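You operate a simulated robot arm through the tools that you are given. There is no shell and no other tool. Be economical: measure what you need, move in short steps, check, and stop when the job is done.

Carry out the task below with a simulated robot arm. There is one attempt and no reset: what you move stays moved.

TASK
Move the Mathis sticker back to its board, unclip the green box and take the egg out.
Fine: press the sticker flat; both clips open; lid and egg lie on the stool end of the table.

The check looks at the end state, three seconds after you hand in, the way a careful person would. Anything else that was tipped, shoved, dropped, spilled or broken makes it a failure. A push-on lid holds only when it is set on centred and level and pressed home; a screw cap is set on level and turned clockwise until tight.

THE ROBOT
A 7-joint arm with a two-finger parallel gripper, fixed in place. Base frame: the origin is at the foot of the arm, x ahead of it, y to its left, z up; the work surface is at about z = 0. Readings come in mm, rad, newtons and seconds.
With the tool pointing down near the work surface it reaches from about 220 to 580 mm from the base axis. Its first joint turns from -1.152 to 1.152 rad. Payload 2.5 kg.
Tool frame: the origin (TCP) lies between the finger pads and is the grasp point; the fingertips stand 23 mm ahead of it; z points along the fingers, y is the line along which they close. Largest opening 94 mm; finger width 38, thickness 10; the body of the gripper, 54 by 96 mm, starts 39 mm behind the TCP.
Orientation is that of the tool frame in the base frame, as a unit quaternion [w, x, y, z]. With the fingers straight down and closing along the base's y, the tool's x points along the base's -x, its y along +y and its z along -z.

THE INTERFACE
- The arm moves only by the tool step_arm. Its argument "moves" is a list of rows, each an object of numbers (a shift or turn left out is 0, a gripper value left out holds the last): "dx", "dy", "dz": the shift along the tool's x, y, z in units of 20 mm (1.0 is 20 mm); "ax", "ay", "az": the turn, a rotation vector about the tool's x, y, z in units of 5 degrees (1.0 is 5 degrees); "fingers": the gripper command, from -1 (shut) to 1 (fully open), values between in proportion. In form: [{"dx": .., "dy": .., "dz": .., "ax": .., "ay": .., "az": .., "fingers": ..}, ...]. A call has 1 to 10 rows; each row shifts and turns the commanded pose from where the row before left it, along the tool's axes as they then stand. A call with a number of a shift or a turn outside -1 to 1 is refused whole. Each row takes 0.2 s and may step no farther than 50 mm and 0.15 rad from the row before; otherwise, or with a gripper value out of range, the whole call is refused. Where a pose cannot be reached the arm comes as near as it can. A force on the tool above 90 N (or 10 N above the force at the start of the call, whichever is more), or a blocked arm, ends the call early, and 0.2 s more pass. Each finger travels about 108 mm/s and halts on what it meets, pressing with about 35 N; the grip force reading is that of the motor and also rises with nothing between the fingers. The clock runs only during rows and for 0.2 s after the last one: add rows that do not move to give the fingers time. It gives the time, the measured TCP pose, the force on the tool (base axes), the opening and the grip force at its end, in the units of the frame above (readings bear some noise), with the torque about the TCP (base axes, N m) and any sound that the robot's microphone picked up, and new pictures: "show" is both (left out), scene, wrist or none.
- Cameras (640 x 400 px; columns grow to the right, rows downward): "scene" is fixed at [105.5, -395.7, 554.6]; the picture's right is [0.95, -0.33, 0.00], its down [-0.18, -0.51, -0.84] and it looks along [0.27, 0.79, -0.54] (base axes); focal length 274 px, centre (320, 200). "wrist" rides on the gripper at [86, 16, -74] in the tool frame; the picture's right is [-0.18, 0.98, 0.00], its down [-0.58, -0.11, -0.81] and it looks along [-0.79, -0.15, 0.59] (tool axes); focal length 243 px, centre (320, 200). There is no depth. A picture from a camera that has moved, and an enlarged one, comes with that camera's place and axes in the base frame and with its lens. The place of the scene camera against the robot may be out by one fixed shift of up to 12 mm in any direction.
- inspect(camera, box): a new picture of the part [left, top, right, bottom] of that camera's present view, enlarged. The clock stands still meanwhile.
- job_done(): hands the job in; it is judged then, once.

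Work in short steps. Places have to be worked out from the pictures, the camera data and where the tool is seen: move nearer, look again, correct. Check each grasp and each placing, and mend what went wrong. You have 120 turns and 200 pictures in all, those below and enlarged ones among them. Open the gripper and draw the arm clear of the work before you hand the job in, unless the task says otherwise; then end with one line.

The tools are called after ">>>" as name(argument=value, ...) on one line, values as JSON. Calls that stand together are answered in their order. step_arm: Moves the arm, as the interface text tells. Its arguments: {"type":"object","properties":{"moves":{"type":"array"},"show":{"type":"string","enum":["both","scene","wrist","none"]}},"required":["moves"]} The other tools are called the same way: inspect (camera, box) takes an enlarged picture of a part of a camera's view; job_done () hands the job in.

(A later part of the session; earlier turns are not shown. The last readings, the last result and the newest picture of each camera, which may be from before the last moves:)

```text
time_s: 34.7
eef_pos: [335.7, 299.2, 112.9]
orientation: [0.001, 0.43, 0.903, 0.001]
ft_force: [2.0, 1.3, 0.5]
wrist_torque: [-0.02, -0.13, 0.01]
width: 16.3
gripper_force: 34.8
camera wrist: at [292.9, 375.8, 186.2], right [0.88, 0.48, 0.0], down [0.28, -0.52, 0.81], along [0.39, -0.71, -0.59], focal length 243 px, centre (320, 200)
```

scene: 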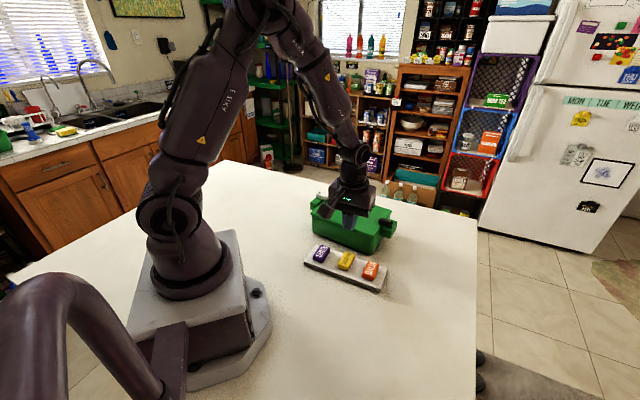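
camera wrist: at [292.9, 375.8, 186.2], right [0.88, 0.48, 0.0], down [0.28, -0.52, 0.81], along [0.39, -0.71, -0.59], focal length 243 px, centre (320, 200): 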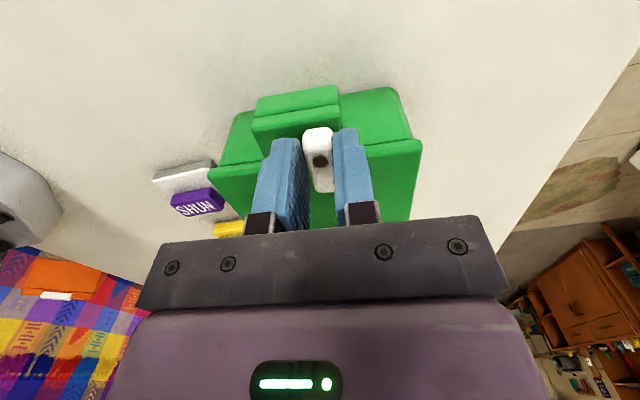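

Gripped at 16 mm. I try rotating 15° clockwise (inner end toward the front) and watch the torque.

>>> step_arm(moves=[{"az": 0.5}, {"az": 0.5}, {"az": 1}, {"az": 1}], show="wrist")

```text
time_s: 35.7
eef_pos: [335.1, 299.6, 113.3]
orientation: [0.0, 0.546, 0.838, 0.0]
ft_force: [-0.6, 4.2, 2.9]
wrist_torque: [0.0, -0.01, -0.02]
width: 16.4
gripper_force: 35.3
camera wrist: at [314.1, 383.6, 186.3], right [0.97, 0.23, 0.0], down [0.13, -0.58, 0.81], along [0.19, -0.78, -0.59], focal length 243 px, centre (320, 200)
```

wrist: 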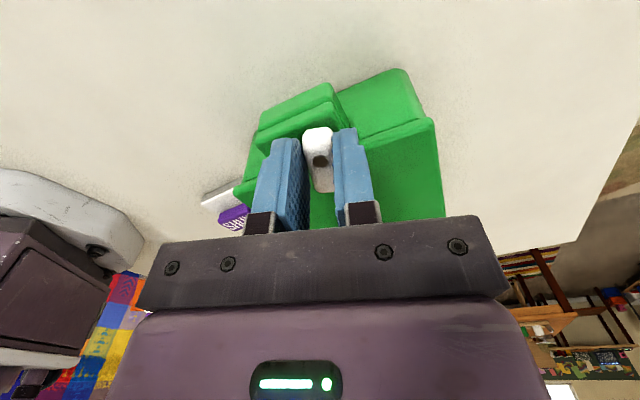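

It turns freely, pivoting about the pin. Continue.

>>> step_arm(moves=[{"az": 1}, {"az": 1}, {"az": 1}, {"az": 1}, {"az": 1}, {"az": 1}, {"az": 1}], show="wrist")

```text
time_s: 37.3
eef_pos: [334.8, 299.3, 111.2]
orientation: [0.001, 0.773, 0.635, -0.001]
ft_force: [-10.4, 0.8, 10.1]
wrist_torque: [0.23, 0.17, 0.01]
width: 16.5
gripper_force: 35.6
camera wrist: at [367.4, 379.8, 186.2], right [0.93, -0.37, 0.0], down [-0.22, -0.55, 0.81], along [-0.3, -0.75, -0.59], focal length 243 px, centre (320, 200)
```

wrist: 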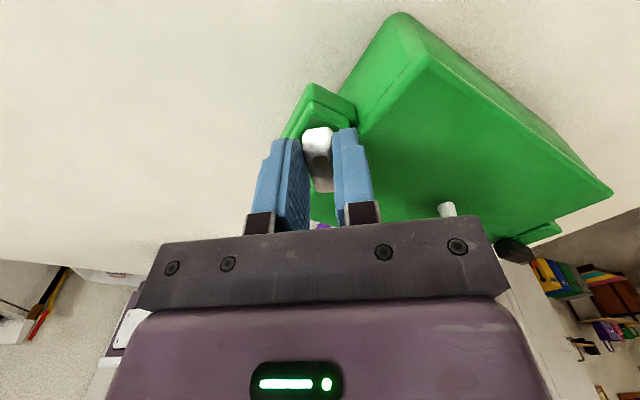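

Bar turned 50°; small side forces. Continue in smaller batches.

>>> step_arm(moves=[{"az": 1}, {"az": 1}, {"az": 1}, {"az": 1}], show="wrist")

```text
time_s: 38.3
eef_pos: [334.5, 299.8, 112.1]
orientation: [0.001, 0.871, 0.491, 0.001]
ft_force: [-11.1, -2.1, 13.8]
wrist_torque: [-0.54, 0.57, 0.0]
width: 16.4
gripper_force: 34.9
camera wrist: at [393.5, 363.8, 186.3], right [0.75, -0.67, 0.0], down [-0.4, -0.44, 0.81], along [-0.54, -0.6, -0.59], focal length 243 px, centre (320, 200)
```

wrist: 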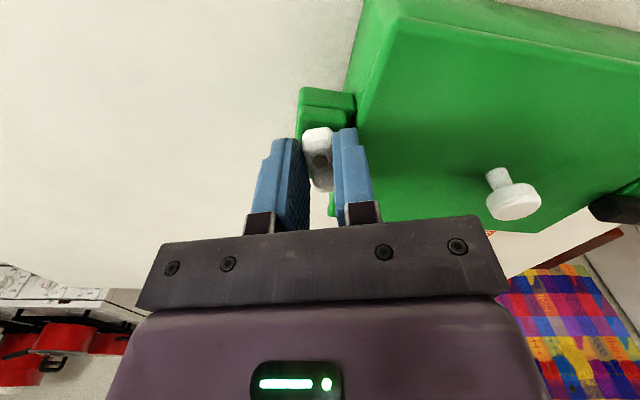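

70° turned. A little more.

>>> step_arm(moves=[{"az": 1, "dz": -0.05}, {"az": 1}, {"az": 1}])

```text
time_s: 39.1
eef_pos: [336.2, 298.0, 112.8]
orientation: [0.002, 0.927, 0.374, 0.0]
ft_force: [-0.1, -0.6, 1.0]
wrist_torque: [0.05, 0.08, 0.01]
width: 16.3
gripper_force: 35.1
camera wrist: at [409.2, 345.9, 187.6], right [0.55, -0.84, 0.0], down [-0.5, -0.32, 0.81], along [-0.67, -0.44, -0.59], focal length 243 px, centre (320, 200)
```

scene: 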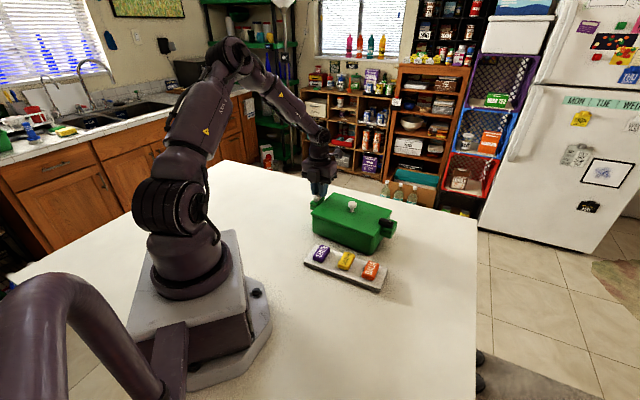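
wrist: 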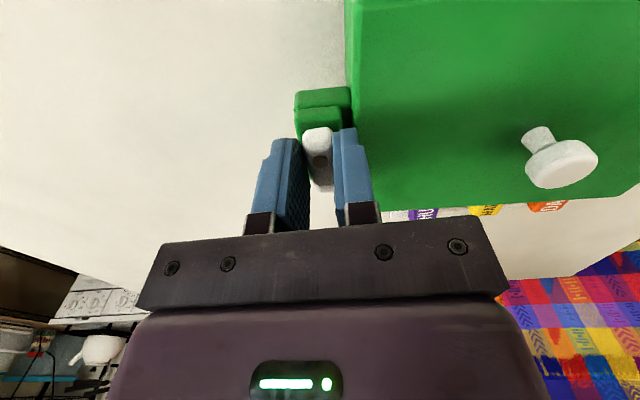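

Forces dropped to zero — it seems to have settled at the open position (~86°). I release and lift.

>>> step_arm(moves=[{"fingers": -0.4}, {}, {"dz": -0.5}, {"dz": -1}, {"dz": -1}, {"dz": -1}])

>>> inspect(camera="wrist", box=[200, 20, 440, 180])

>>> inspect(camera="scene", box=[290, 170, 410, 300])

```text
time_s: 40.5
eef_pos: [336.1, 297.1, 183.1]
orientation: [0.001, 0.927, 0.375, 0.0]
ft_force: [0.2, -0.5, -1.1]
wrist_torque: [0.02, 0.01, -0.01]
width: 28.1
gripper_force: 0.1
camera wrist: at [408.5, 345.7, 256.9], right [0.55, -0.84, 0.0], down [-0.5, -0.32, 0.81], along [-0.67, -0.44, -0.59], focal length 243 px, centre (320, 200)
```

scene: 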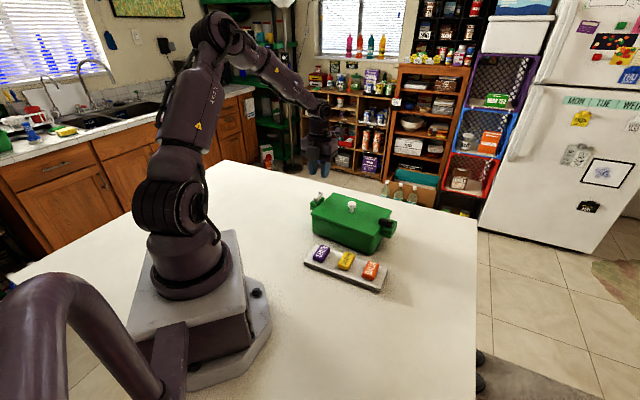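
wrist: 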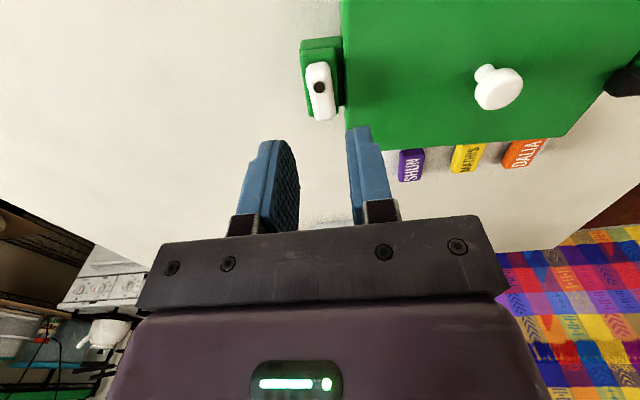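

```text
2.50 times, centred on (320, 100) of wrist
camera zoom: at [408.5, 345.7, 256.9], right [0.55, -0.84, 0.0], down [-0.5, -0.32, 0.81], along [-0.67, -0.44, -0.59], focal length 606 px, centre (320, 450)
```

zoom: 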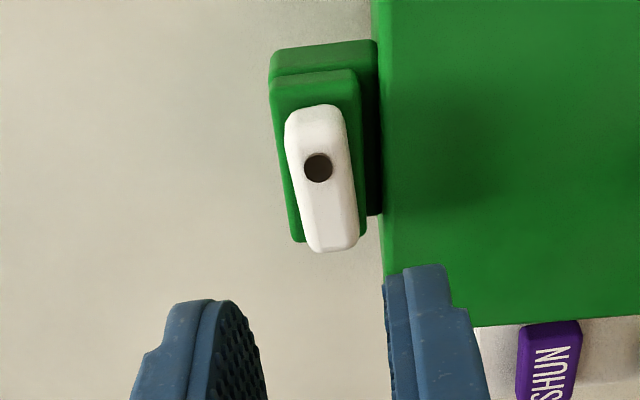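

```text
3.08 times, centred on (350, 235) of scene
camera zoom: at [105.5, -395.7, 554.6], right [0.95, -0.33, 0.0], down [-0.18, -0.51, -0.84], along [0.27, 0.79, -0.54], focal length 844 px, centre (228, 92)
```

zoom: 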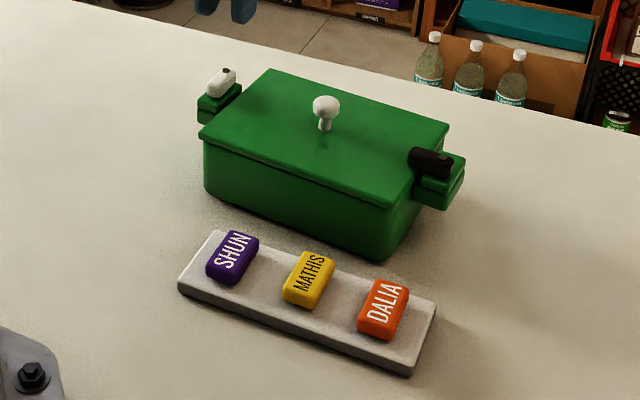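

White clip is open and the box hasn't moved. Now I turn back to −51° and go to the black clip, pin at ≈(469,100).

>>> step_arm(moves=[{"az": -1}, {"az": -1}, {"az": -1}, {"az": -1}, {"az": -1}, {"az": -1}, {"az": -1}, {"az": -1}, {"az": -1}, {"az": -1}], show="none")

>>> step_arm(moves=[{"az": -1}, {"az": -1}, {"az": -1}, {"az": -1}, {"az": -1}, {"az": -1}, {"az": -0.95, "fingers": -0.2}], show="none")

>>> step_arm(moves=[{"dx": -1, "dy": -0.1}, {"dx": -1, "dy": -0.1}, {"dx": -1, "dy": -0.1}, {"dx": -1, "dy": -0.1}, {"dx": -1, "dy": -0.1}, {"dx": -1, "dy": -0.1}, {"dx": -1, "dy": -0.1}, {"dx": -1, "dy": -0.1}, {"dx": -1, "dy": -0.1}, {"dx": -1, "dy": -0.1}], show="wrist")

```text
time_s: 42.7
eef_pos: [336.4, 298.2, 182.9]
orientation: [0.001, 0.681, 0.732, 0.0]
ft_force: [0.0, -1.1, 0.2]
wrist_torque: [0.02, 0.02, 0.0]
width: 28.1
gripper_force: 0.2
```

```text
time_s: 44.3
eef_pos: [336.8, 298.8, 182.9]
orientation: [0.001, 0.432, 0.902, 0.001]
ft_force: [0.1, -0.1, 0.3]
wrist_torque: [-0.02, 0.04, -0.03]
width: 37.6
gripper_force: 0.0
```

```text
time_s: 46.5
eef_pos: [445.0, 131.1, 182.7]
orientation: [0.001, 0.432, 0.902, 0.0]
ft_force: [0.3, 0.1, 0.4]
wrist_torque: [0.01, -0.03, -0.02]
width: 37.9
gripper_force: 0.1
camera wrist: at [403.4, 207.5, 257.6], right [0.88, 0.47, 0.0], down [0.28, -0.52, 0.81], along [0.38, -0.71, -0.59], focal length 243 px, centre (320, 200)
```

wrist: 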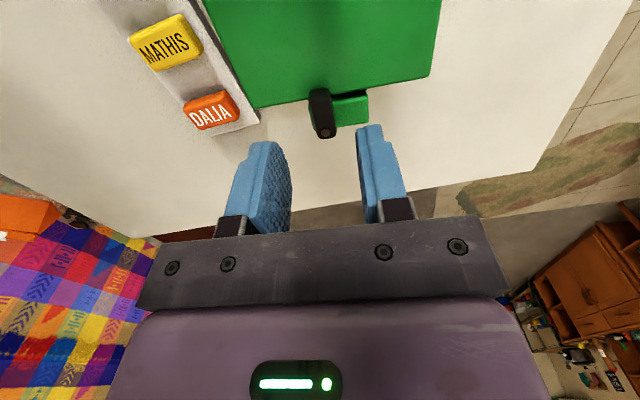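

>>> inspect(camera="wrist", box=[270, 70, 420, 170])

>>> inspect(camera="scene", box=[360, 205, 400, 245])

```text
4.00 times, centred on (345, 120) of wrist
camera zoom: at [403.4, 207.5, 257.6], right [0.88, 0.47, 0.0], down [0.28, -0.52, 0.81], along [0.38, -0.71, -0.59], focal length 970 px, centre (220, 520)
```

zoom: 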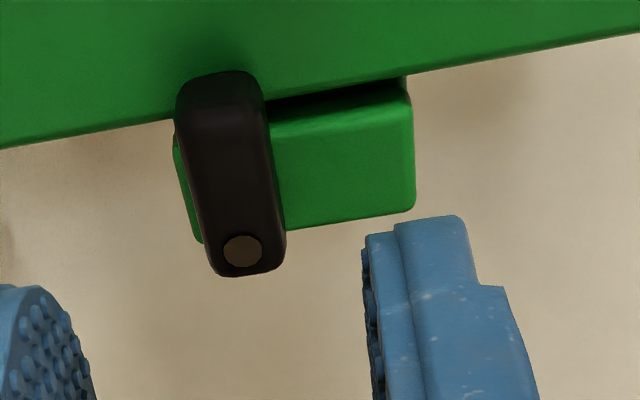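

```text
10.00 times, centred on (380, 225) of scene
camera zoom: at [105.5, -395.7, 554.6], right [0.95, -0.33, 0.0], down [-0.18, -0.51, -0.84], along [0.27, 0.79, -0.54], focal length 2743 px, centre (-280, -50)
```

zoom: 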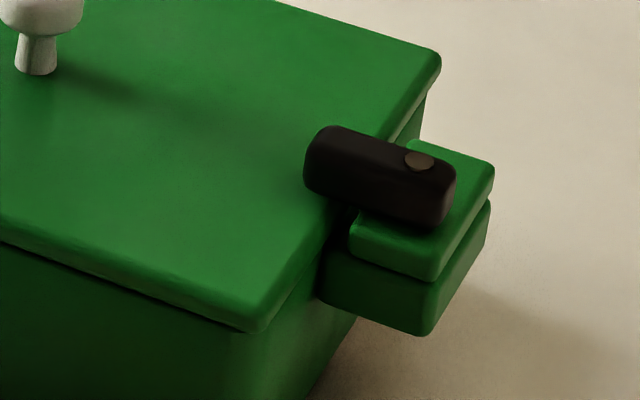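

For the black clip the block extends toward the back, so it should also swing clockwise. Pin ≈(467.6,99). I move over and lower to z≈125.

>>> step_arm(moves=[{"dx": -1, "dy": -0.06}, {"dx": -0.97, "dy": -0.06}, {"dz": 1}, {"dz": 1}, {"dz": 0.88}], show="none")

>>> inspect(camera="wrist", box=[200, 40, 440, 200])

```text
time_s: 47.7
eef_pos: [468.3, 99.3, 127.8]
orientation: [0.001, 0.432, 0.902, 0.0]
ft_force: [0.4, -0.4, -0.3]
wrist_torque: [0.02, -0.02, -0.01]
width: 37.9
gripper_force: 0.0
```

```text
2.50 times, centred on (320, 120) of wrist
camera zoom: at [425.8, 175.0, 200.6], right [0.88, 0.47, 0.0], down [0.28, -0.52, 0.81], along [0.38, -0.71, -0.59], focal length 606 px, centre (320, 400)
```

zoom: 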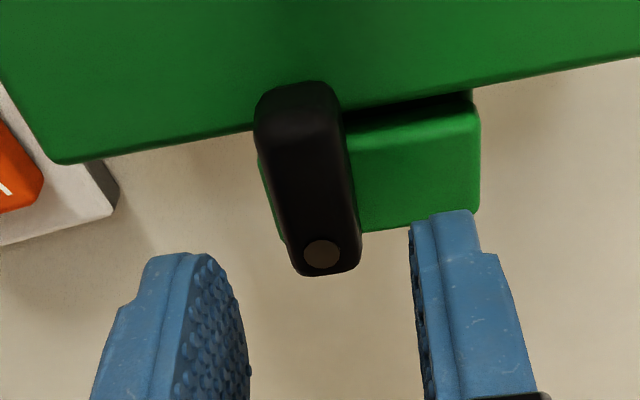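

Aligned. Lower and close on the black bar.

>>> step_arm(moves=[{"dz": 0.72}, {"fingers": -0.5}, {"fingers": -0.8}, {}], show="wrist")

>>> step_arm(moves=[{"az": 0.5}, {"az": 0.5}, {"az": 1}, {"az": 1}], show="wrist")

```text
time_s: 48.7
eef_pos: [469.8, 97.7, 111.9]
orientation: [0.001, 0.432, 0.902, 0.0]
ft_force: [0.0, -0.5, 0.9]
wrist_torque: [0.12, 0.08, 0.02]
width: 16.1
gripper_force: 35.1
camera wrist: at [426.8, 174.6, 185.2], right [0.88, 0.47, 0.0], down [0.28, -0.52, 0.81], along [0.38, -0.71, -0.59], focal length 243 px, centre (320, 200)
```

wrist: 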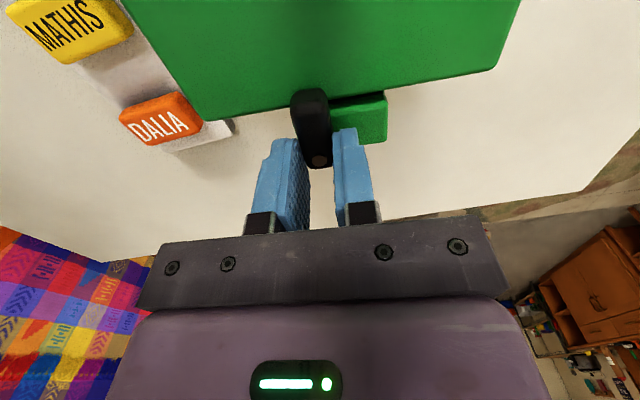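

```text
time_s: 49.7
eef_pos: [468.9, 98.5, 111.3]
orientation: [0.001, 0.547, 0.837, 0.0]
ft_force: [0.2, -1.5, -0.2]
wrist_torque: [-0.45, -0.26, -0.02]
width: 16.5
gripper_force: 34.9
camera wrist: at [448.2, 182.9, 185.4], right [0.97, 0.23, 0.0], down [0.13, -0.57, 0.81], along [0.18, -0.79, -0.59], focal length 243 px, centre (320, 200)
```

wrist: 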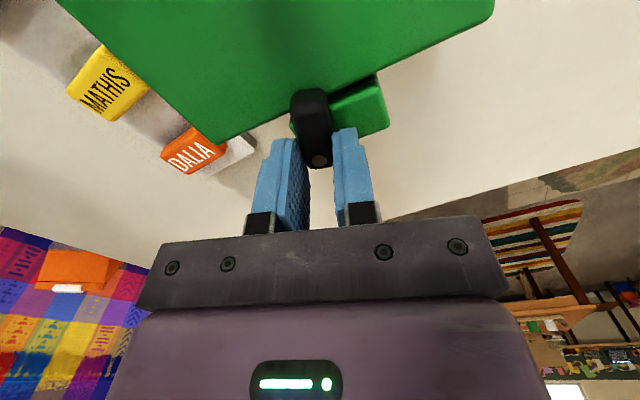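

Turning freely. Continue.

>>> step_arm(moves=[{"az": 1}, {"az": 1}, {"az": 1}, {"az": 1}, {"az": 1}, {"az": 1}, {"az": 1}], show="wrist")

>>> step_arm(moves=[{"az": 1}, {"az": 1}, {"az": 1}, {"az": 1}], show="wrist")

```text
time_s: 51.3
eef_pos: [467.8, 99.6, 111.5]
orientation: [0.002, 0.774, 0.633, 0.001]
ft_force: [1.3, -0.6, 0.3]
wrist_torque: [-0.19, 0.1, 0.02]
width: 16.4
gripper_force: 35.1
camera wrist: at [500.4, 179.3, 185.6], right [0.93, -0.37, 0.0], down [-0.22, -0.55, 0.81], along [-0.3, -0.75, -0.59], focal length 243 px, centre (320, 200)
```

wrist: 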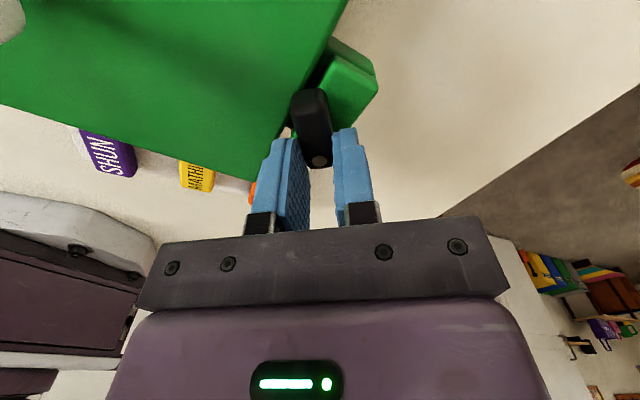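

```text
time_s: 52.3
eef_pos: [467.8, 98.5, 111.5]
orientation: [0.0, 0.871, 0.491, 0.001]
ft_force: [-2.4, 1.4, -0.4]
wrist_torque: [-0.12, 0.21, -0.03]
width: 16.3
gripper_force: 35.0
camera wrist: at [525.9, 162.6, 185.6], right [0.74, -0.67, 0.0], down [-0.4, -0.44, 0.81], along [-0.54, -0.6, -0.59], focal length 243 px, centre (320, 200)
```

wrist: 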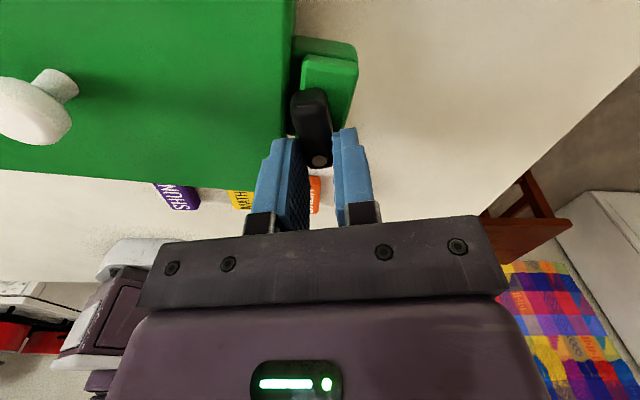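

>>> step_arm(moves=[{"az": 1}, {"az": 1}, {"az": 1}, {"az": 0.5}, {"fingers": -0.4}, {}, {"dz": -0.5}, {"dz": -1}, {"dz": -1}, {"dz": -1}])

>>> inspect(camera="wrist", box=[200, 20, 440, 180])

>>> inspect(camera="scene", box=[290, 170, 410, 300])

```text
time_s: 54.5
eef_pos: [467.5, 96.6, 184.1]
orientation: [0.002, 0.936, 0.352, 0.0]
ft_force: [-0.3, 0.9, 1.1]
wrist_torque: [-0.02, -0.01, 0.0]
width: 28.4
gripper_force: 0.1
camera wrist: at [542.5, 141.0, 258.0], right [0.51, -0.86, 0.0], down [-0.51, -0.3, 0.81], along [-0.69, -0.41, -0.59], focal length 243 px, centre (320, 200)
```

scene: 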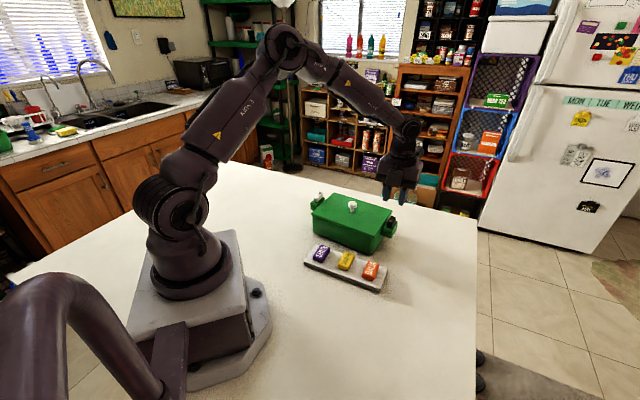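
wrist: 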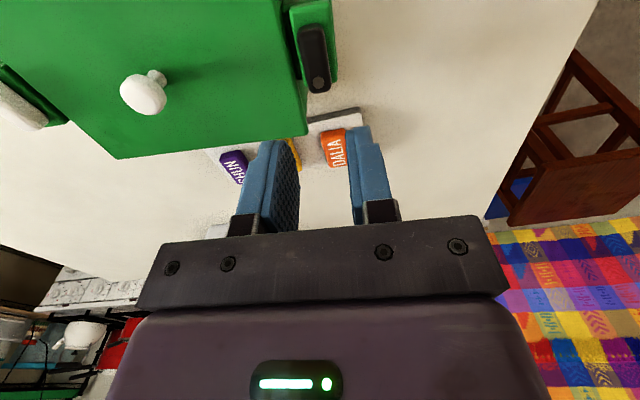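

```text
2.50 times, centred on (320, 100) of wrist
camera zoom: at [542.5, 141.0, 258.0], right [0.51, -0.86, 0.0], down [-0.51, -0.3, 0.81], along [-0.69, -0.41, -0.59], focal length 606 px, centre (320, 450)
```

zoom: 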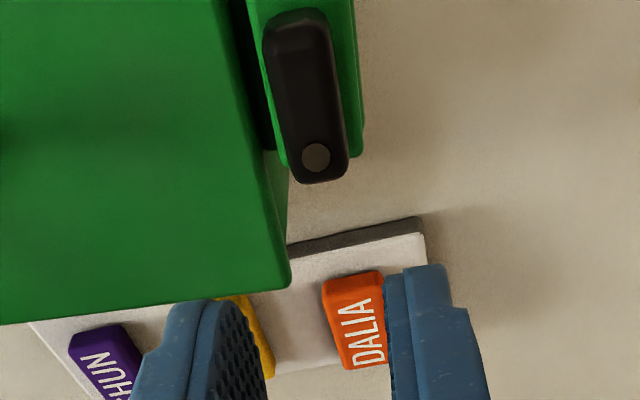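

```text
3.08 times, centred on (350, 235) of scene
camera zoom: at [105.5, -395.7, 554.6], right [0.95, -0.33, 0.0], down [-0.18, -0.51, -0.84], along [0.27, 0.79, -0.54], focal length 844 px, centre (228, 92)
```

zoom: 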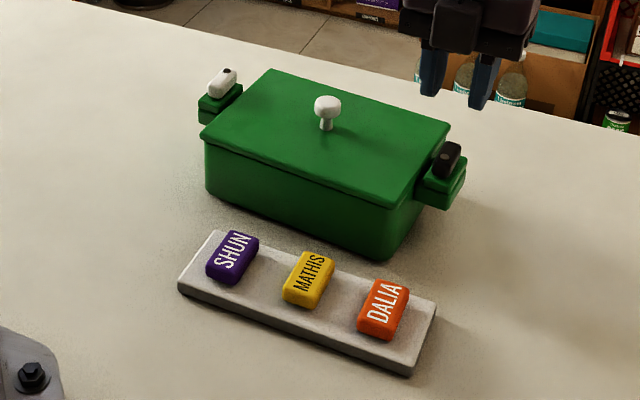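

Both clips are open, the box stayed put. Now I rotate back to −51° and go above the lid knob.

>>> step_arm(moves=[{"az": -1, "dz": -0.5}, {"az": -1}, {"az": -1}, {"az": -1}, {"az": -1}, {"az": -1}, {"az": -1}, {"az": -1}, {"az": -1}, {"az": -1}], show="none")

>>> step_arm(moves=[{"az": -1}, {"az": -1}, {"az": -1}, {"az": -1}, {"az": -1}, {"az": -1}, {"az": -1}, {"az": -0.6, "fingers": 0.2}], show="none")

>>> step_arm(moves=[{"dx": 1, "dy": 0.08}, {"dx": 1, "dy": 0.08}, {"dx": 1, "dy": 0.08}, {"dx": 1, "dy": 0.08}, {"dx": 1, "dy": 0.08}, {"dx": 0.9, "dy": 0.08}], show="wrist")

>>> inspect(camera="wrist", box=[200, 20, 440, 180])

```text
time_s: 56.7
eef_pos: [468.9, 99.1, 192.5]
orientation: [0.001, 0.699, 0.715, 0.0]
ft_force: [0.7, 0.5, -0.3]
wrist_torque: [0.01, -0.01, -0.03]
width: 28.3
gripper_force: 0.0
```

```text
time_s: 58.5
eef_pos: [467.8, 97.8, 191.7]
orientation: [0.001, 0.428, 0.904, 0.0]
ft_force: [-1.0, 0.0, 0.0]
wrist_torque: [-0.02, 0.02, 0.04]
width: 56.5
gripper_force: 0.0
```

```text
time_s: 59.9
eef_pos: [401.4, 197.0, 194.4]
orientation: [0.002, 0.429, 0.903, 0.0]
ft_force: [0.2, -0.2, -0.1]
wrist_torque: [0.01, 0.02, 0.0]
width: 56.3
gripper_force: 0.1
camera wrist: at [357.8, 272.6, 267.6], right [0.88, 0.48, 0.0], down [0.28, -0.52, 0.81], along [0.39, -0.71, -0.59], focal length 243 px, centre (320, 200)
```

wrist: 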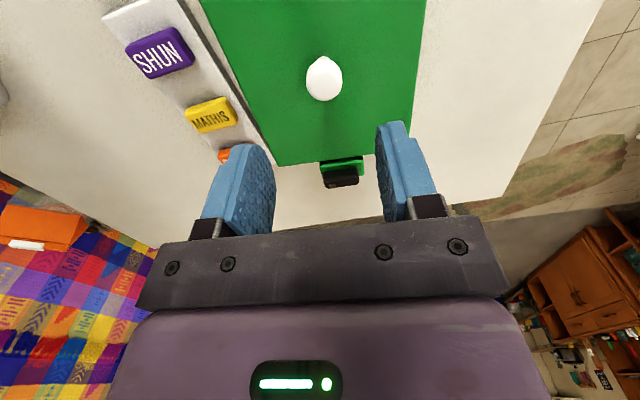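

```text
2.50 times, centred on (320, 100) of wrist
camera zoom: at [357.8, 272.6, 267.6], right [0.88, 0.48, 0.0], down [0.28, -0.52, 0.81], along [0.39, -0.71, -0.59], focal length 606 px, centre (320, 450)
```

zoom: 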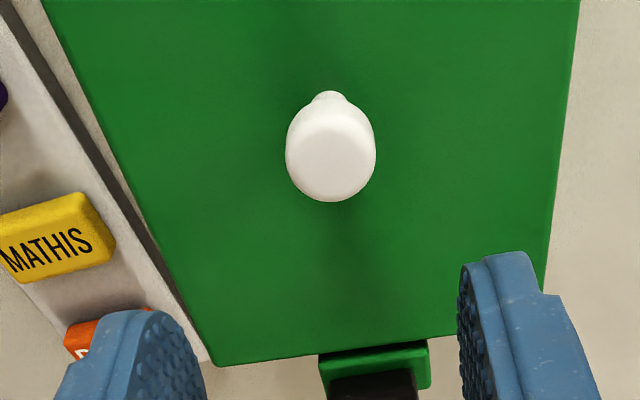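

Knob head ≈24 mm across at ≈(400,200.5). I align and lower to z≈132, then check.

>>> step_arm(moves=[{"dx": 0.18, "dy": 0.06, "dz": 1}, {"dz": 1}, {"dz": 1}], show="none")

>>> inspect(camera="wrist", box=[200, 40, 440, 200])

>>> inspect(camera="scene", box=[310, 150, 390, 240])

```text
time_s: 60.7
eef_pos: [399.7, 199.9, 133.6]
orientation: [0.002, 0.429, 0.903, 0.0]
ft_force: [-0.2, -0.1, -0.6]
wrist_torque: [0.01, 0.02, -0.02]
width: 56.6
gripper_force: 0.0
```

```text
2.50 times, centred on (320, 120) of wrist
camera zoom: at [356.3, 275.7, 206.8], right [0.88, 0.48, 0.0], down [0.28, -0.52, 0.81], along [0.39, -0.71, -0.59], focal length 606 px, centre (320, 400)
```

zoom: 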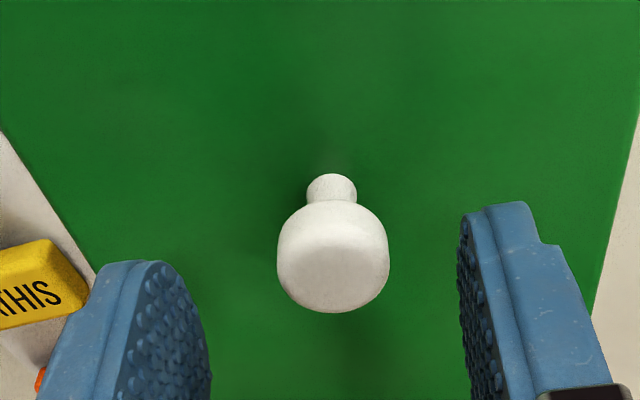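

```text
4.44 times, centred on (350, 195) of scene
camera zoom: at [105.5, -395.7, 554.6], right [0.95, -0.33, 0.0], down [-0.18, -0.51, -0.84], along [0.27, 0.79, -0.54], focal length 1219 px, centre (187, 222)
```

zoom: 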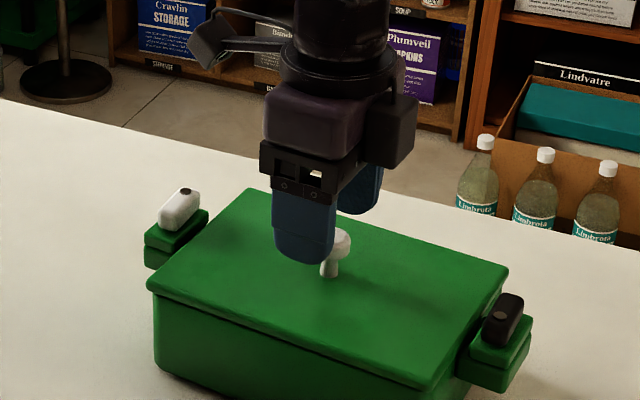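

Small correction, lower to z≈112, and close on the knob head.

>>> step_arm(moves=[{"dx": 0.07, "dy": 0.13, "dz": 0.6}, {"dz": 0.45}, {"fingers": -0.3}, {"fingers": -0.7}, {}], show="wrist")

```text
time_s: 61.9
eef_pos: [400.1, 201.7, 111.5]
orientation: [0.002, 0.429, 0.903, 0.001]
ft_force: [0.9, 0.2, 0.6]
wrist_torque: [-0.02, -0.02, 0.01]
width: 23.5
gripper_force: 35.3
heard: snap
camera wrist: at [356.3, 278.2, 185.0], right [0.88, 0.48, 0.0], down [0.28, -0.52, 0.81], along [0.39, -0.71, -0.59], focal length 243 px, centre (320, 200)
```

wrist: 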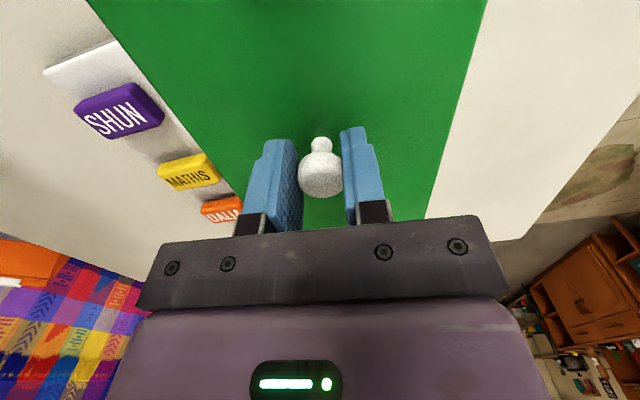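

A snap was heard. I check what it was before lifting.

>>> inspect(camera="scene", box=[290, 160, 410, 300])

>>> inspect(camera="wrist", box=[200, 80, 440, 240])

```text
2.86 times, centred on (350, 230) of scene
camera zoom: at [105.5, -395.7, 554.6], right [0.95, -0.33, 0.0], down [-0.18, -0.51, -0.84], along [0.27, 0.79, -0.54], focal length 784 px, centre (234, 114)
```

zoom: 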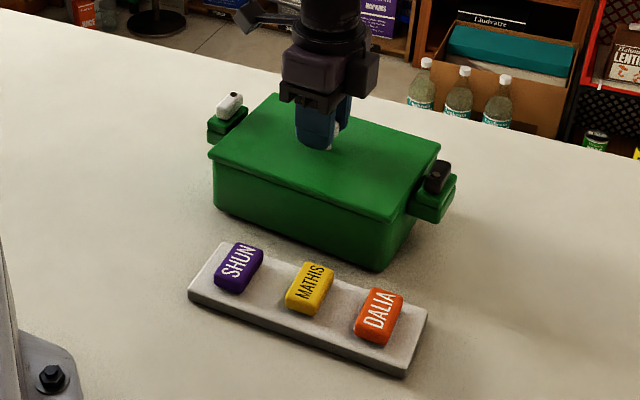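

```text
2.50 times, centred on (320, 160) of wrist
camera zoom: at [356.3, 278.2, 185.0], right [0.88, 0.48, 0.0], down [0.28, -0.52, 0.81], along [0.39, -0.71, -0.59], focal length 606 px, centre (320, 300)
```

zoom: 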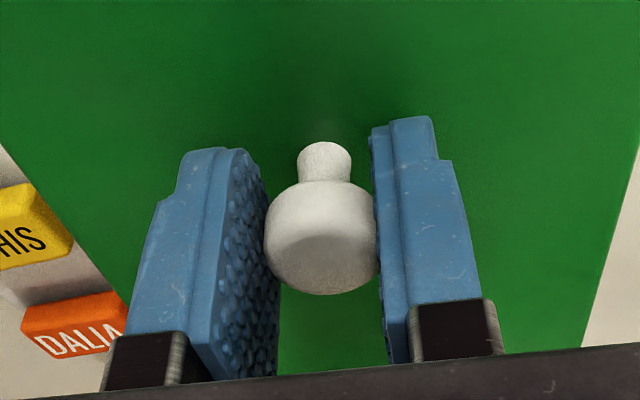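

Nothing broken visible. I lift slowly and check.

>>> step_arm(moves=[{"dz": -0.25}, {"dz": -0.25}, {"dz": -0.5}, {"dz": -1}])

>>> inspect(camera="scene", box=[290, 130, 430, 260])

```text
time_s: 62.9
eef_pos: [400.9, 201.4, 151.6]
orientation: [0.002, 0.429, 0.903, 0.0]
ft_force: [0.1, -0.6, -0.4]
wrist_torque: [-0.06, -0.01, 0.05]
width: 23.4
gripper_force: 35.3
camera wrist: at [357.8, 278.1, 225.1], right [0.88, 0.48, 0.0], down [0.28, -0.52, 0.81], along [0.39, -0.71, -0.59], focal length 243 px, centre (320, 200)
```

scene: 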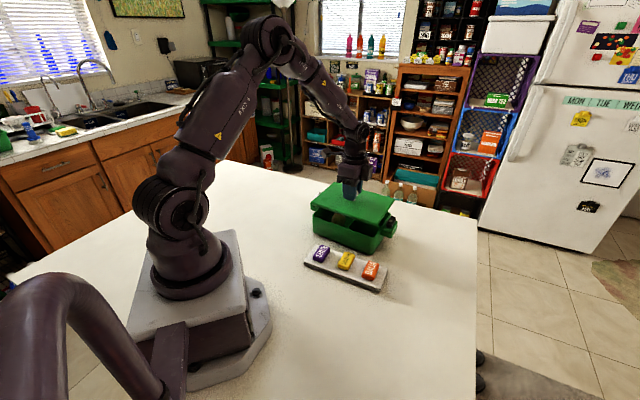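
wrist: 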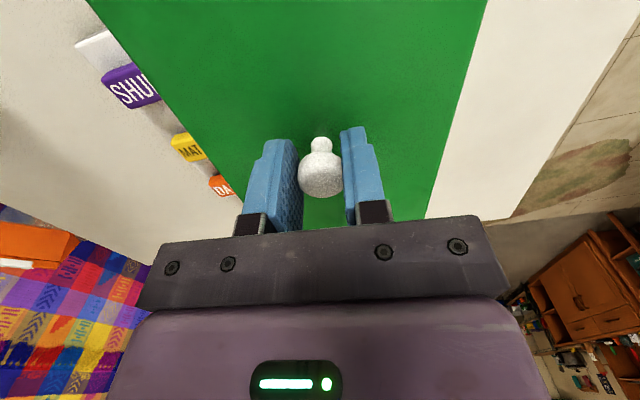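

```text
3.08 times, centred on (360, 195) of scene
camera zoom: at [105.5, -395.7, 554.6], right [0.95, -0.33, 0.0], down [-0.18, -0.51, -0.84], along [0.27, 0.79, -0.54], focal length 844 px, centre (197, 215)
```

zoom: 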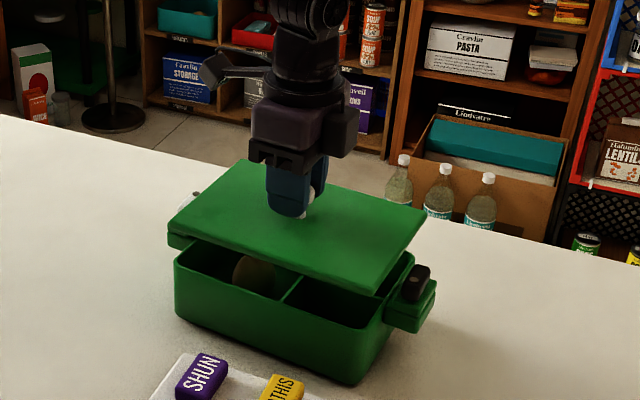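

The lid lifts level; the egg is in the left compartment. I raise and carry the lid to the stool end, target (374,−184).

>>> step_arm(moves=[{"dz": -1}, {"dz": -1}, {"dz": -0.8}, {"dx": -0.95, "dy": -0.88}, {"dx": -0.95, "dy": -0.88}, {"dx": -0.95, "dy": -0.88}, {"dx": -0.95, "dy": -0.88}, {"dx": -0.95, "dy": -0.88}, {"dx": -0.95, "dy": -0.88}, {"dx": -0.95, "dy": -0.88}], show="scene")

>>> step_arm(moves=[{"dx": -0.95, "dy": -0.88}, {"dx": -0.95, "dy": -0.88}, {"dx": -0.95, "dy": -0.88}, {"dx": -0.95, "dy": -0.88}, {"dx": -0.95, "dy": -0.88}, {"dx": -0.95, "dy": -0.88}, {"dx": -0.95, "dy": -0.88}, {"dx": -0.9, "dy": -0.78}])

```text
time_s: 65.1
eef_pos: [388.8, 19.7, 206.5]
orientation: [0.001, 0.428, 0.904, 0.001]
ft_force: [0.4, -0.2, -1.3]
wrist_torque: [0.01, -0.01, 0.0]
width: 23.1
gripper_force: 35.3
```

scene: 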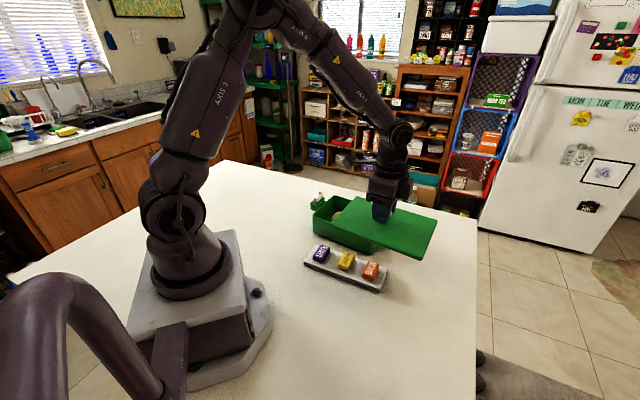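

```text
time_s: 66.9
eef_pos: [377.6, -183.7, 207.9]
orientation: [0.002, 0.429, 0.904, 0.001]
ft_force: [-0.8, -0.4, -0.6]
wrist_torque: [-0.02, 0.0, 0.01]
width: 23.4
gripper_force: 35.0
camera wrist: at [333.8, -107.0, 281.6], right [0.88, 0.48, 0.0], down [0.28, -0.52, 0.81], along [0.39, -0.71, -0.59], focal length 243 px, centre (320, 200)
```

scene: 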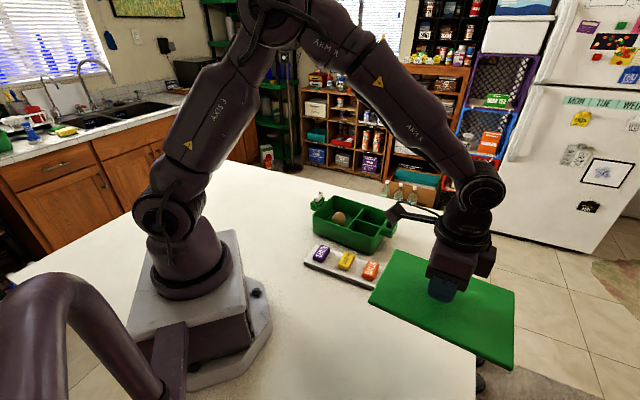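
wrist: 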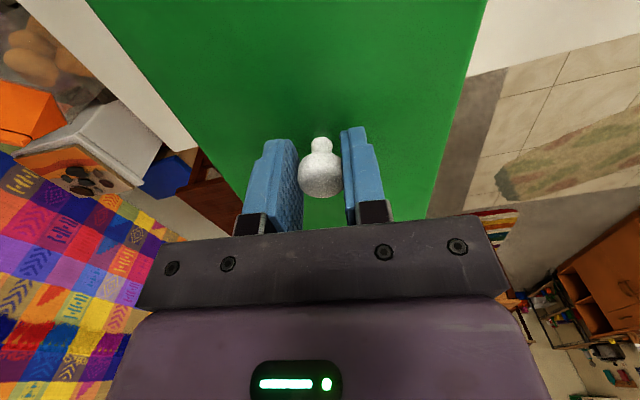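

The lid would be near the edge here; I bring it ~30 mm inward and lower to z≈60, then check.

>>> step_arm(moves=[{"dx": 0.75, "dy": -0.12}, {"dx": 0.75, "dy": -0.11}, {"dz": 1}, {"dz": 1}, {"dz": 1}, {"dz": 1}, {"dz": 1}, {"dz": 1}, {"dz": 1}, {"dz": 0.3}])

>>> inspect(camera="scene", box=[340, 220, 500, 400])

```text
time_s: 69.1
eef_pos: [354.8, -163.2, 61.7]
orientation: [0.002, 0.429, 0.904, 0.0]
ft_force: [0.5, -0.2, -1.3]
wrist_torque: [0.0, 0.03, 0.03]
width: 23.1
gripper_force: 35.1
camera wrist: at [312.4, -86.8, 135.0], right [0.88, 0.48, 0.0], down [0.28, -0.52, 0.81], along [0.39, -0.71, -0.59], focal length 243 px, centre (320, 200)
```

scene: 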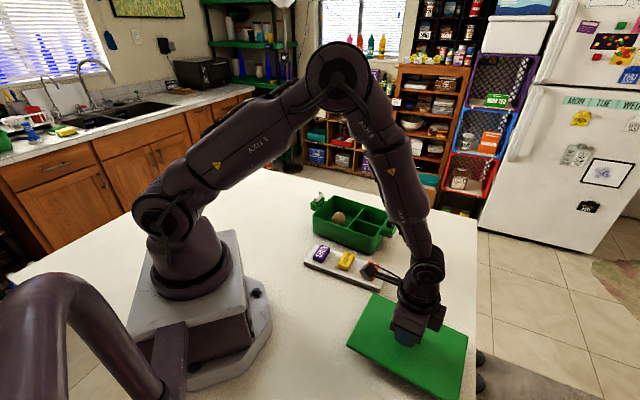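
wrist: 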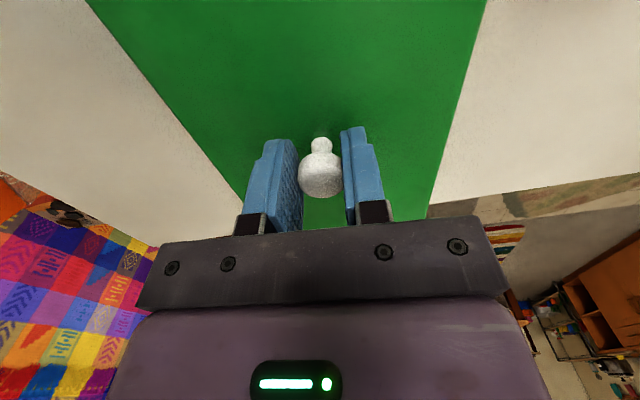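

```text
2.22 times, centred on (420, 310) of scene
camera zoom: at [105.5, -395.7, 554.6], right [0.95, -0.33, 0.0], down [-0.18, -0.51, -0.84], along [0.27, 0.79, -0.54], focal length 610 px, centre (98, -44)
```

zoom: 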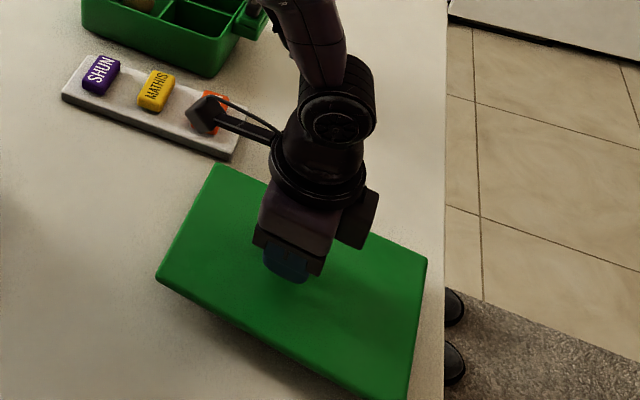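

The lid lies inside the table with margin. I lower gently to contact.

>>> step_arm(moves=[{"dz": 0.3}, {"dz": 0.3}, {"dz": 0.2}, {}], show="none")

>>> step_arm(moves=[{"dz": 0.12}, {"dz": 0.12}, {}], show="none")

>>> inspect(camera="scene", box=[340, 270, 500, 400])

```text
time_s: 70.1
eef_pos: [356.3, -164.9, 47.3]
orientation: [0.003, 0.429, 0.903, 0.001]
ft_force: [-13.8, 6.7, 46.2]
wrist_torque: [-0.05, 0.07, -0.07]
width: 23.4
gripper_force: 35.2
```

```text
time_s: 70.9
eef_pos: [357.1, -165.1, 43.6]
orientation: [0.006, 0.428, 0.904, -0.002]
ft_force: [-8.7, -2.9, 50.3]
wrist_torque: [-0.15, 0.07, -0.06]
width: 23.4
gripper_force: 34.8
```

```text
3.08 times, centred on (420, 335) of scene
camera zoom: at [105.3, -395.7, 554.8], right [0.95, -0.33, 0.0], down [-0.18, -0.51, -0.84], along [0.27, 0.79, -0.54], focal length 844 px, centre (12, -215)
```

zoom: 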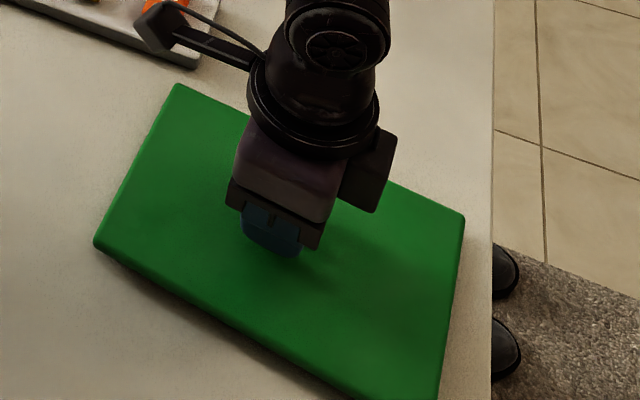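

In contact with the table (46–50 N). I ease off, release and lift clear of the knob.

>>> step_arm(moves=[{"dz": -0.2}, {"fingers": 0}, {"fingers": 0.2}, {}, {"dz": -0.5}, {"dz": -1}, {"dz": -1}, {"dz": -1}, {"dz": -1}, {"dz": -1}])

>>> inspect(camera="scene", box=[340, 220, 500, 400])

```text
time_s: 73.1
eef_pos: [356.0, -164.4, 153.3]
orientation: [0.001, 0.43, 0.903, 0.0]
ft_force: [0.0, 0.0, 0.4]
wrist_torque: [0.0, 0.0, -0.03]
width: 56.3
gripper_force: 0.1
camera wrist: at [312.0, -87.1, 228.0], right [0.88, 0.48, 0.0], down [0.28, -0.52, 0.81], along [0.39, -0.71, -0.59], focal length 243 px, centre (320, 200)
```

scene: 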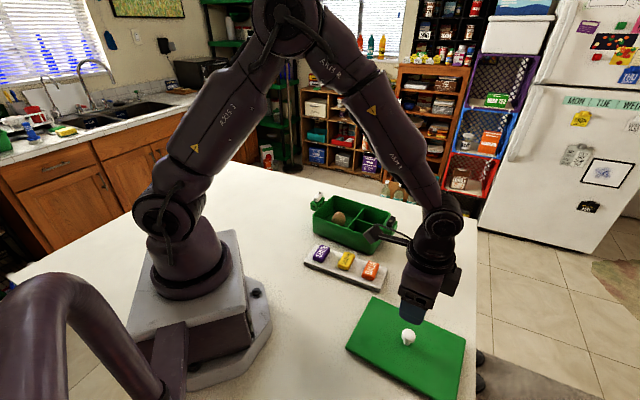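
wrist: 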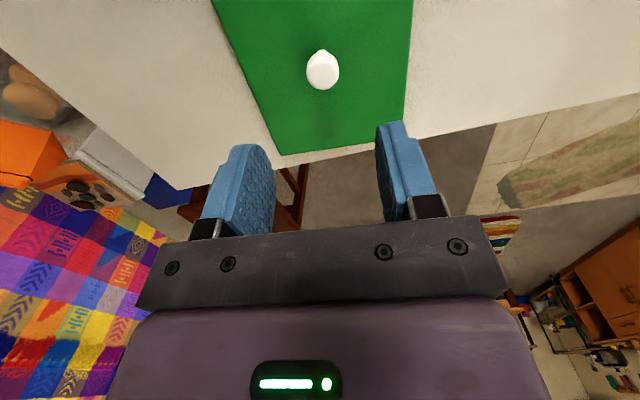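

```text
2.22 times, centred on (420, 310) of scene
camera zoom: at [105.5, -395.7, 554.6], right [0.95, -0.33, 0.0], down [-0.18, -0.51, -0.84], along [0.27, 0.79, -0.54], focal length 610 px, centre (98, -44)
```

zoom: 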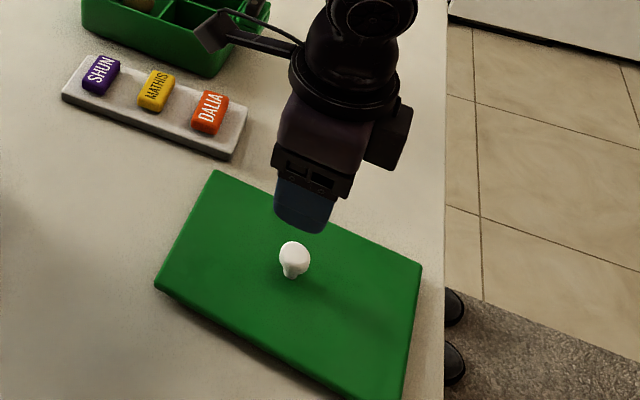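

Lid lies flat on the table at the stool end. Now I rise and return to the box to look at the egg.

>>> step_arm(moves=[{"dz": -1}, {"dz": -1}, {"dz": -1, "fingers": 0.6}, {"dx": 0.967, "dy": 0.84}, {"dx": 0.967, "dy": 0.84}, {"dx": 0.967, "dy": 0.84}, {"dx": 0.967, "dy": 0.84}, {"dx": 0.967, "dy": 0.84}, {"dx": 0.967, "dy": 0.84}, {"dx": 0.967, "dy": 0.84}], show="none")

>>> step_arm(moves=[{"dx": 0.967, "dy": 0.84}, {"dx": 0.967, "dy": 0.84}, {"dx": 0.967, "dy": 0.84}, {"dx": 0.967, "dy": 0.84}, {"dx": 0.967, "dy": 0.84}, {"dx": 0.967, "dy": 0.84}, {"dx": 0.967, "dy": 0.84}, {"dx": 0.967, "dy": 0.84}])

>>> inspect(camera="wrist", box=[180, 0, 460, 180])

>>> inspect(camera="scene", box=[290, 170, 410, 270])

```text
time_s: 75.3
eef_pos: [360.3, 15.0, 215.1]
orientation: [0.002, 0.429, 0.903, -0.001]
ft_force: [0.7, -0.7, -0.4]
wrist_torque: [0.02, -0.02, -0.01]
width: 75.1
gripper_force: 0.1
```

```text
time_s: 77.1
eef_pos: [367.5, 218.7, 212.8]
orientation: [0.001, 0.429, 0.903, 0.001]
ft_force: [-0.8, -0.5, -0.3]
wrist_torque: [0.0, 0.02, -0.02]
width: 75.4
gripper_force: 0.2
camera wrist: at [324.5, 295.2, 287.5], right [0.88, 0.48, 0.0], down [0.28, -0.52, 0.81], along [0.39, -0.71, -0.59], focal length 243 px, centre (320, 200)
```

scene: 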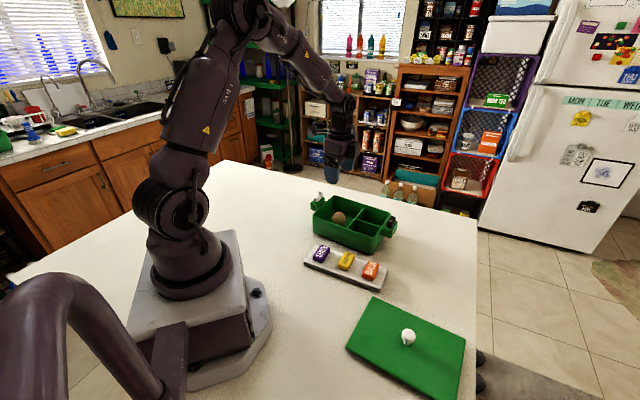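
wrist: 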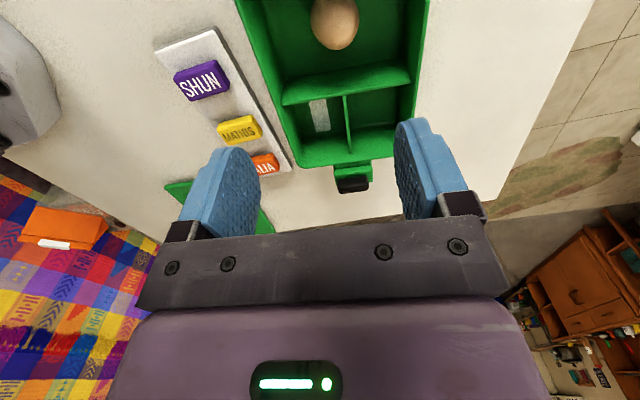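

```text
2.22 times, centred on (320, 90) of wrist
camera zoom: at [324.5, 295.2, 287.5], right [0.88, 0.48, 0.0], down [0.28, -0.52, 0.81], along [0.39, -0.71, -0.59], focal length 539 px, centre (320, 444)
```

zoom: 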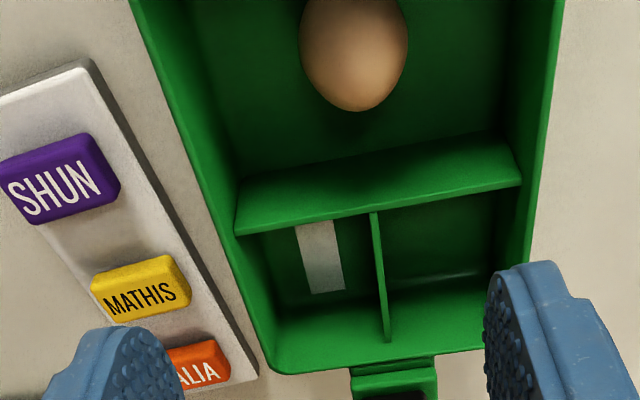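

```text
4.00 times, centred on (350, 220) of scene
camera zoom: at [105.5, -395.8, 554.6], right [0.95, -0.33, 0.0], down [-0.18, -0.51, -0.84], along [0.27, 0.79, -0.54], focal length 1097 px, centre (200, 120)
```

zoom: 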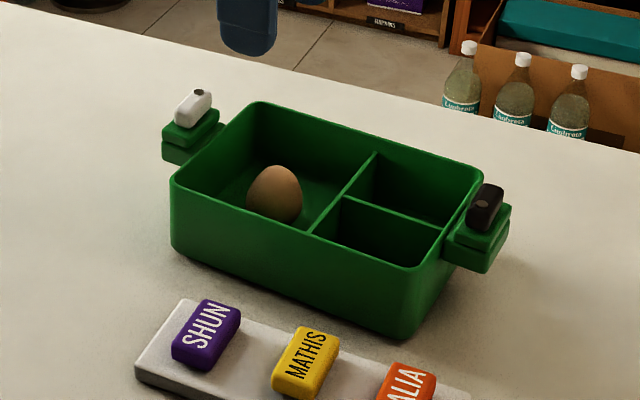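

Egg at about (375,233) in the big left compartment. I back up 45 mm along the box for a fuller view.

>>> step_arm(moves=[{"dx": 1}, {"dx": 1}, {"dx": 0.5, "dz": -0.5}], show="none")

>>> inspect(camera="wrist", box=[200, 0, 440, 160])

```text
time_s: 77.9
eef_pos: [334.1, 258.5, 223.9]
orientation: [0.001, 0.428, 0.904, -0.001]
ft_force: [0.0, -0.1, 0.4]
wrist_torque: [-0.01, 0.0, 0.0]
width: 75.5
gripper_force: 0.0
```

```text
2.50 times, centred on (320, 80) of wrist
camera zoom: at [291.7, 335.1, 297.1], right [0.88, 0.48, 0.0], down [0.28, -0.52, 0.81], along [0.39, -0.71, -0.59], focal length 606 px, centre (320, 500)
```

zoom: 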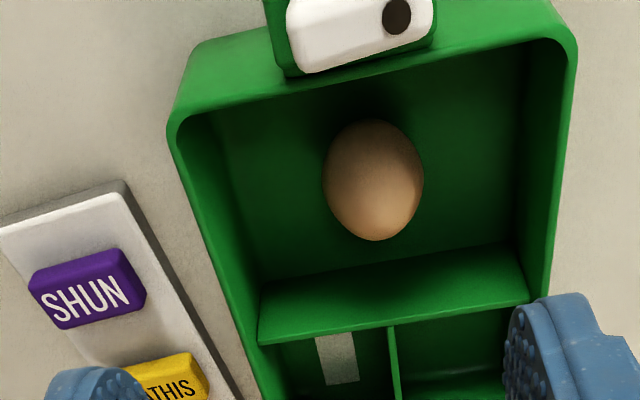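

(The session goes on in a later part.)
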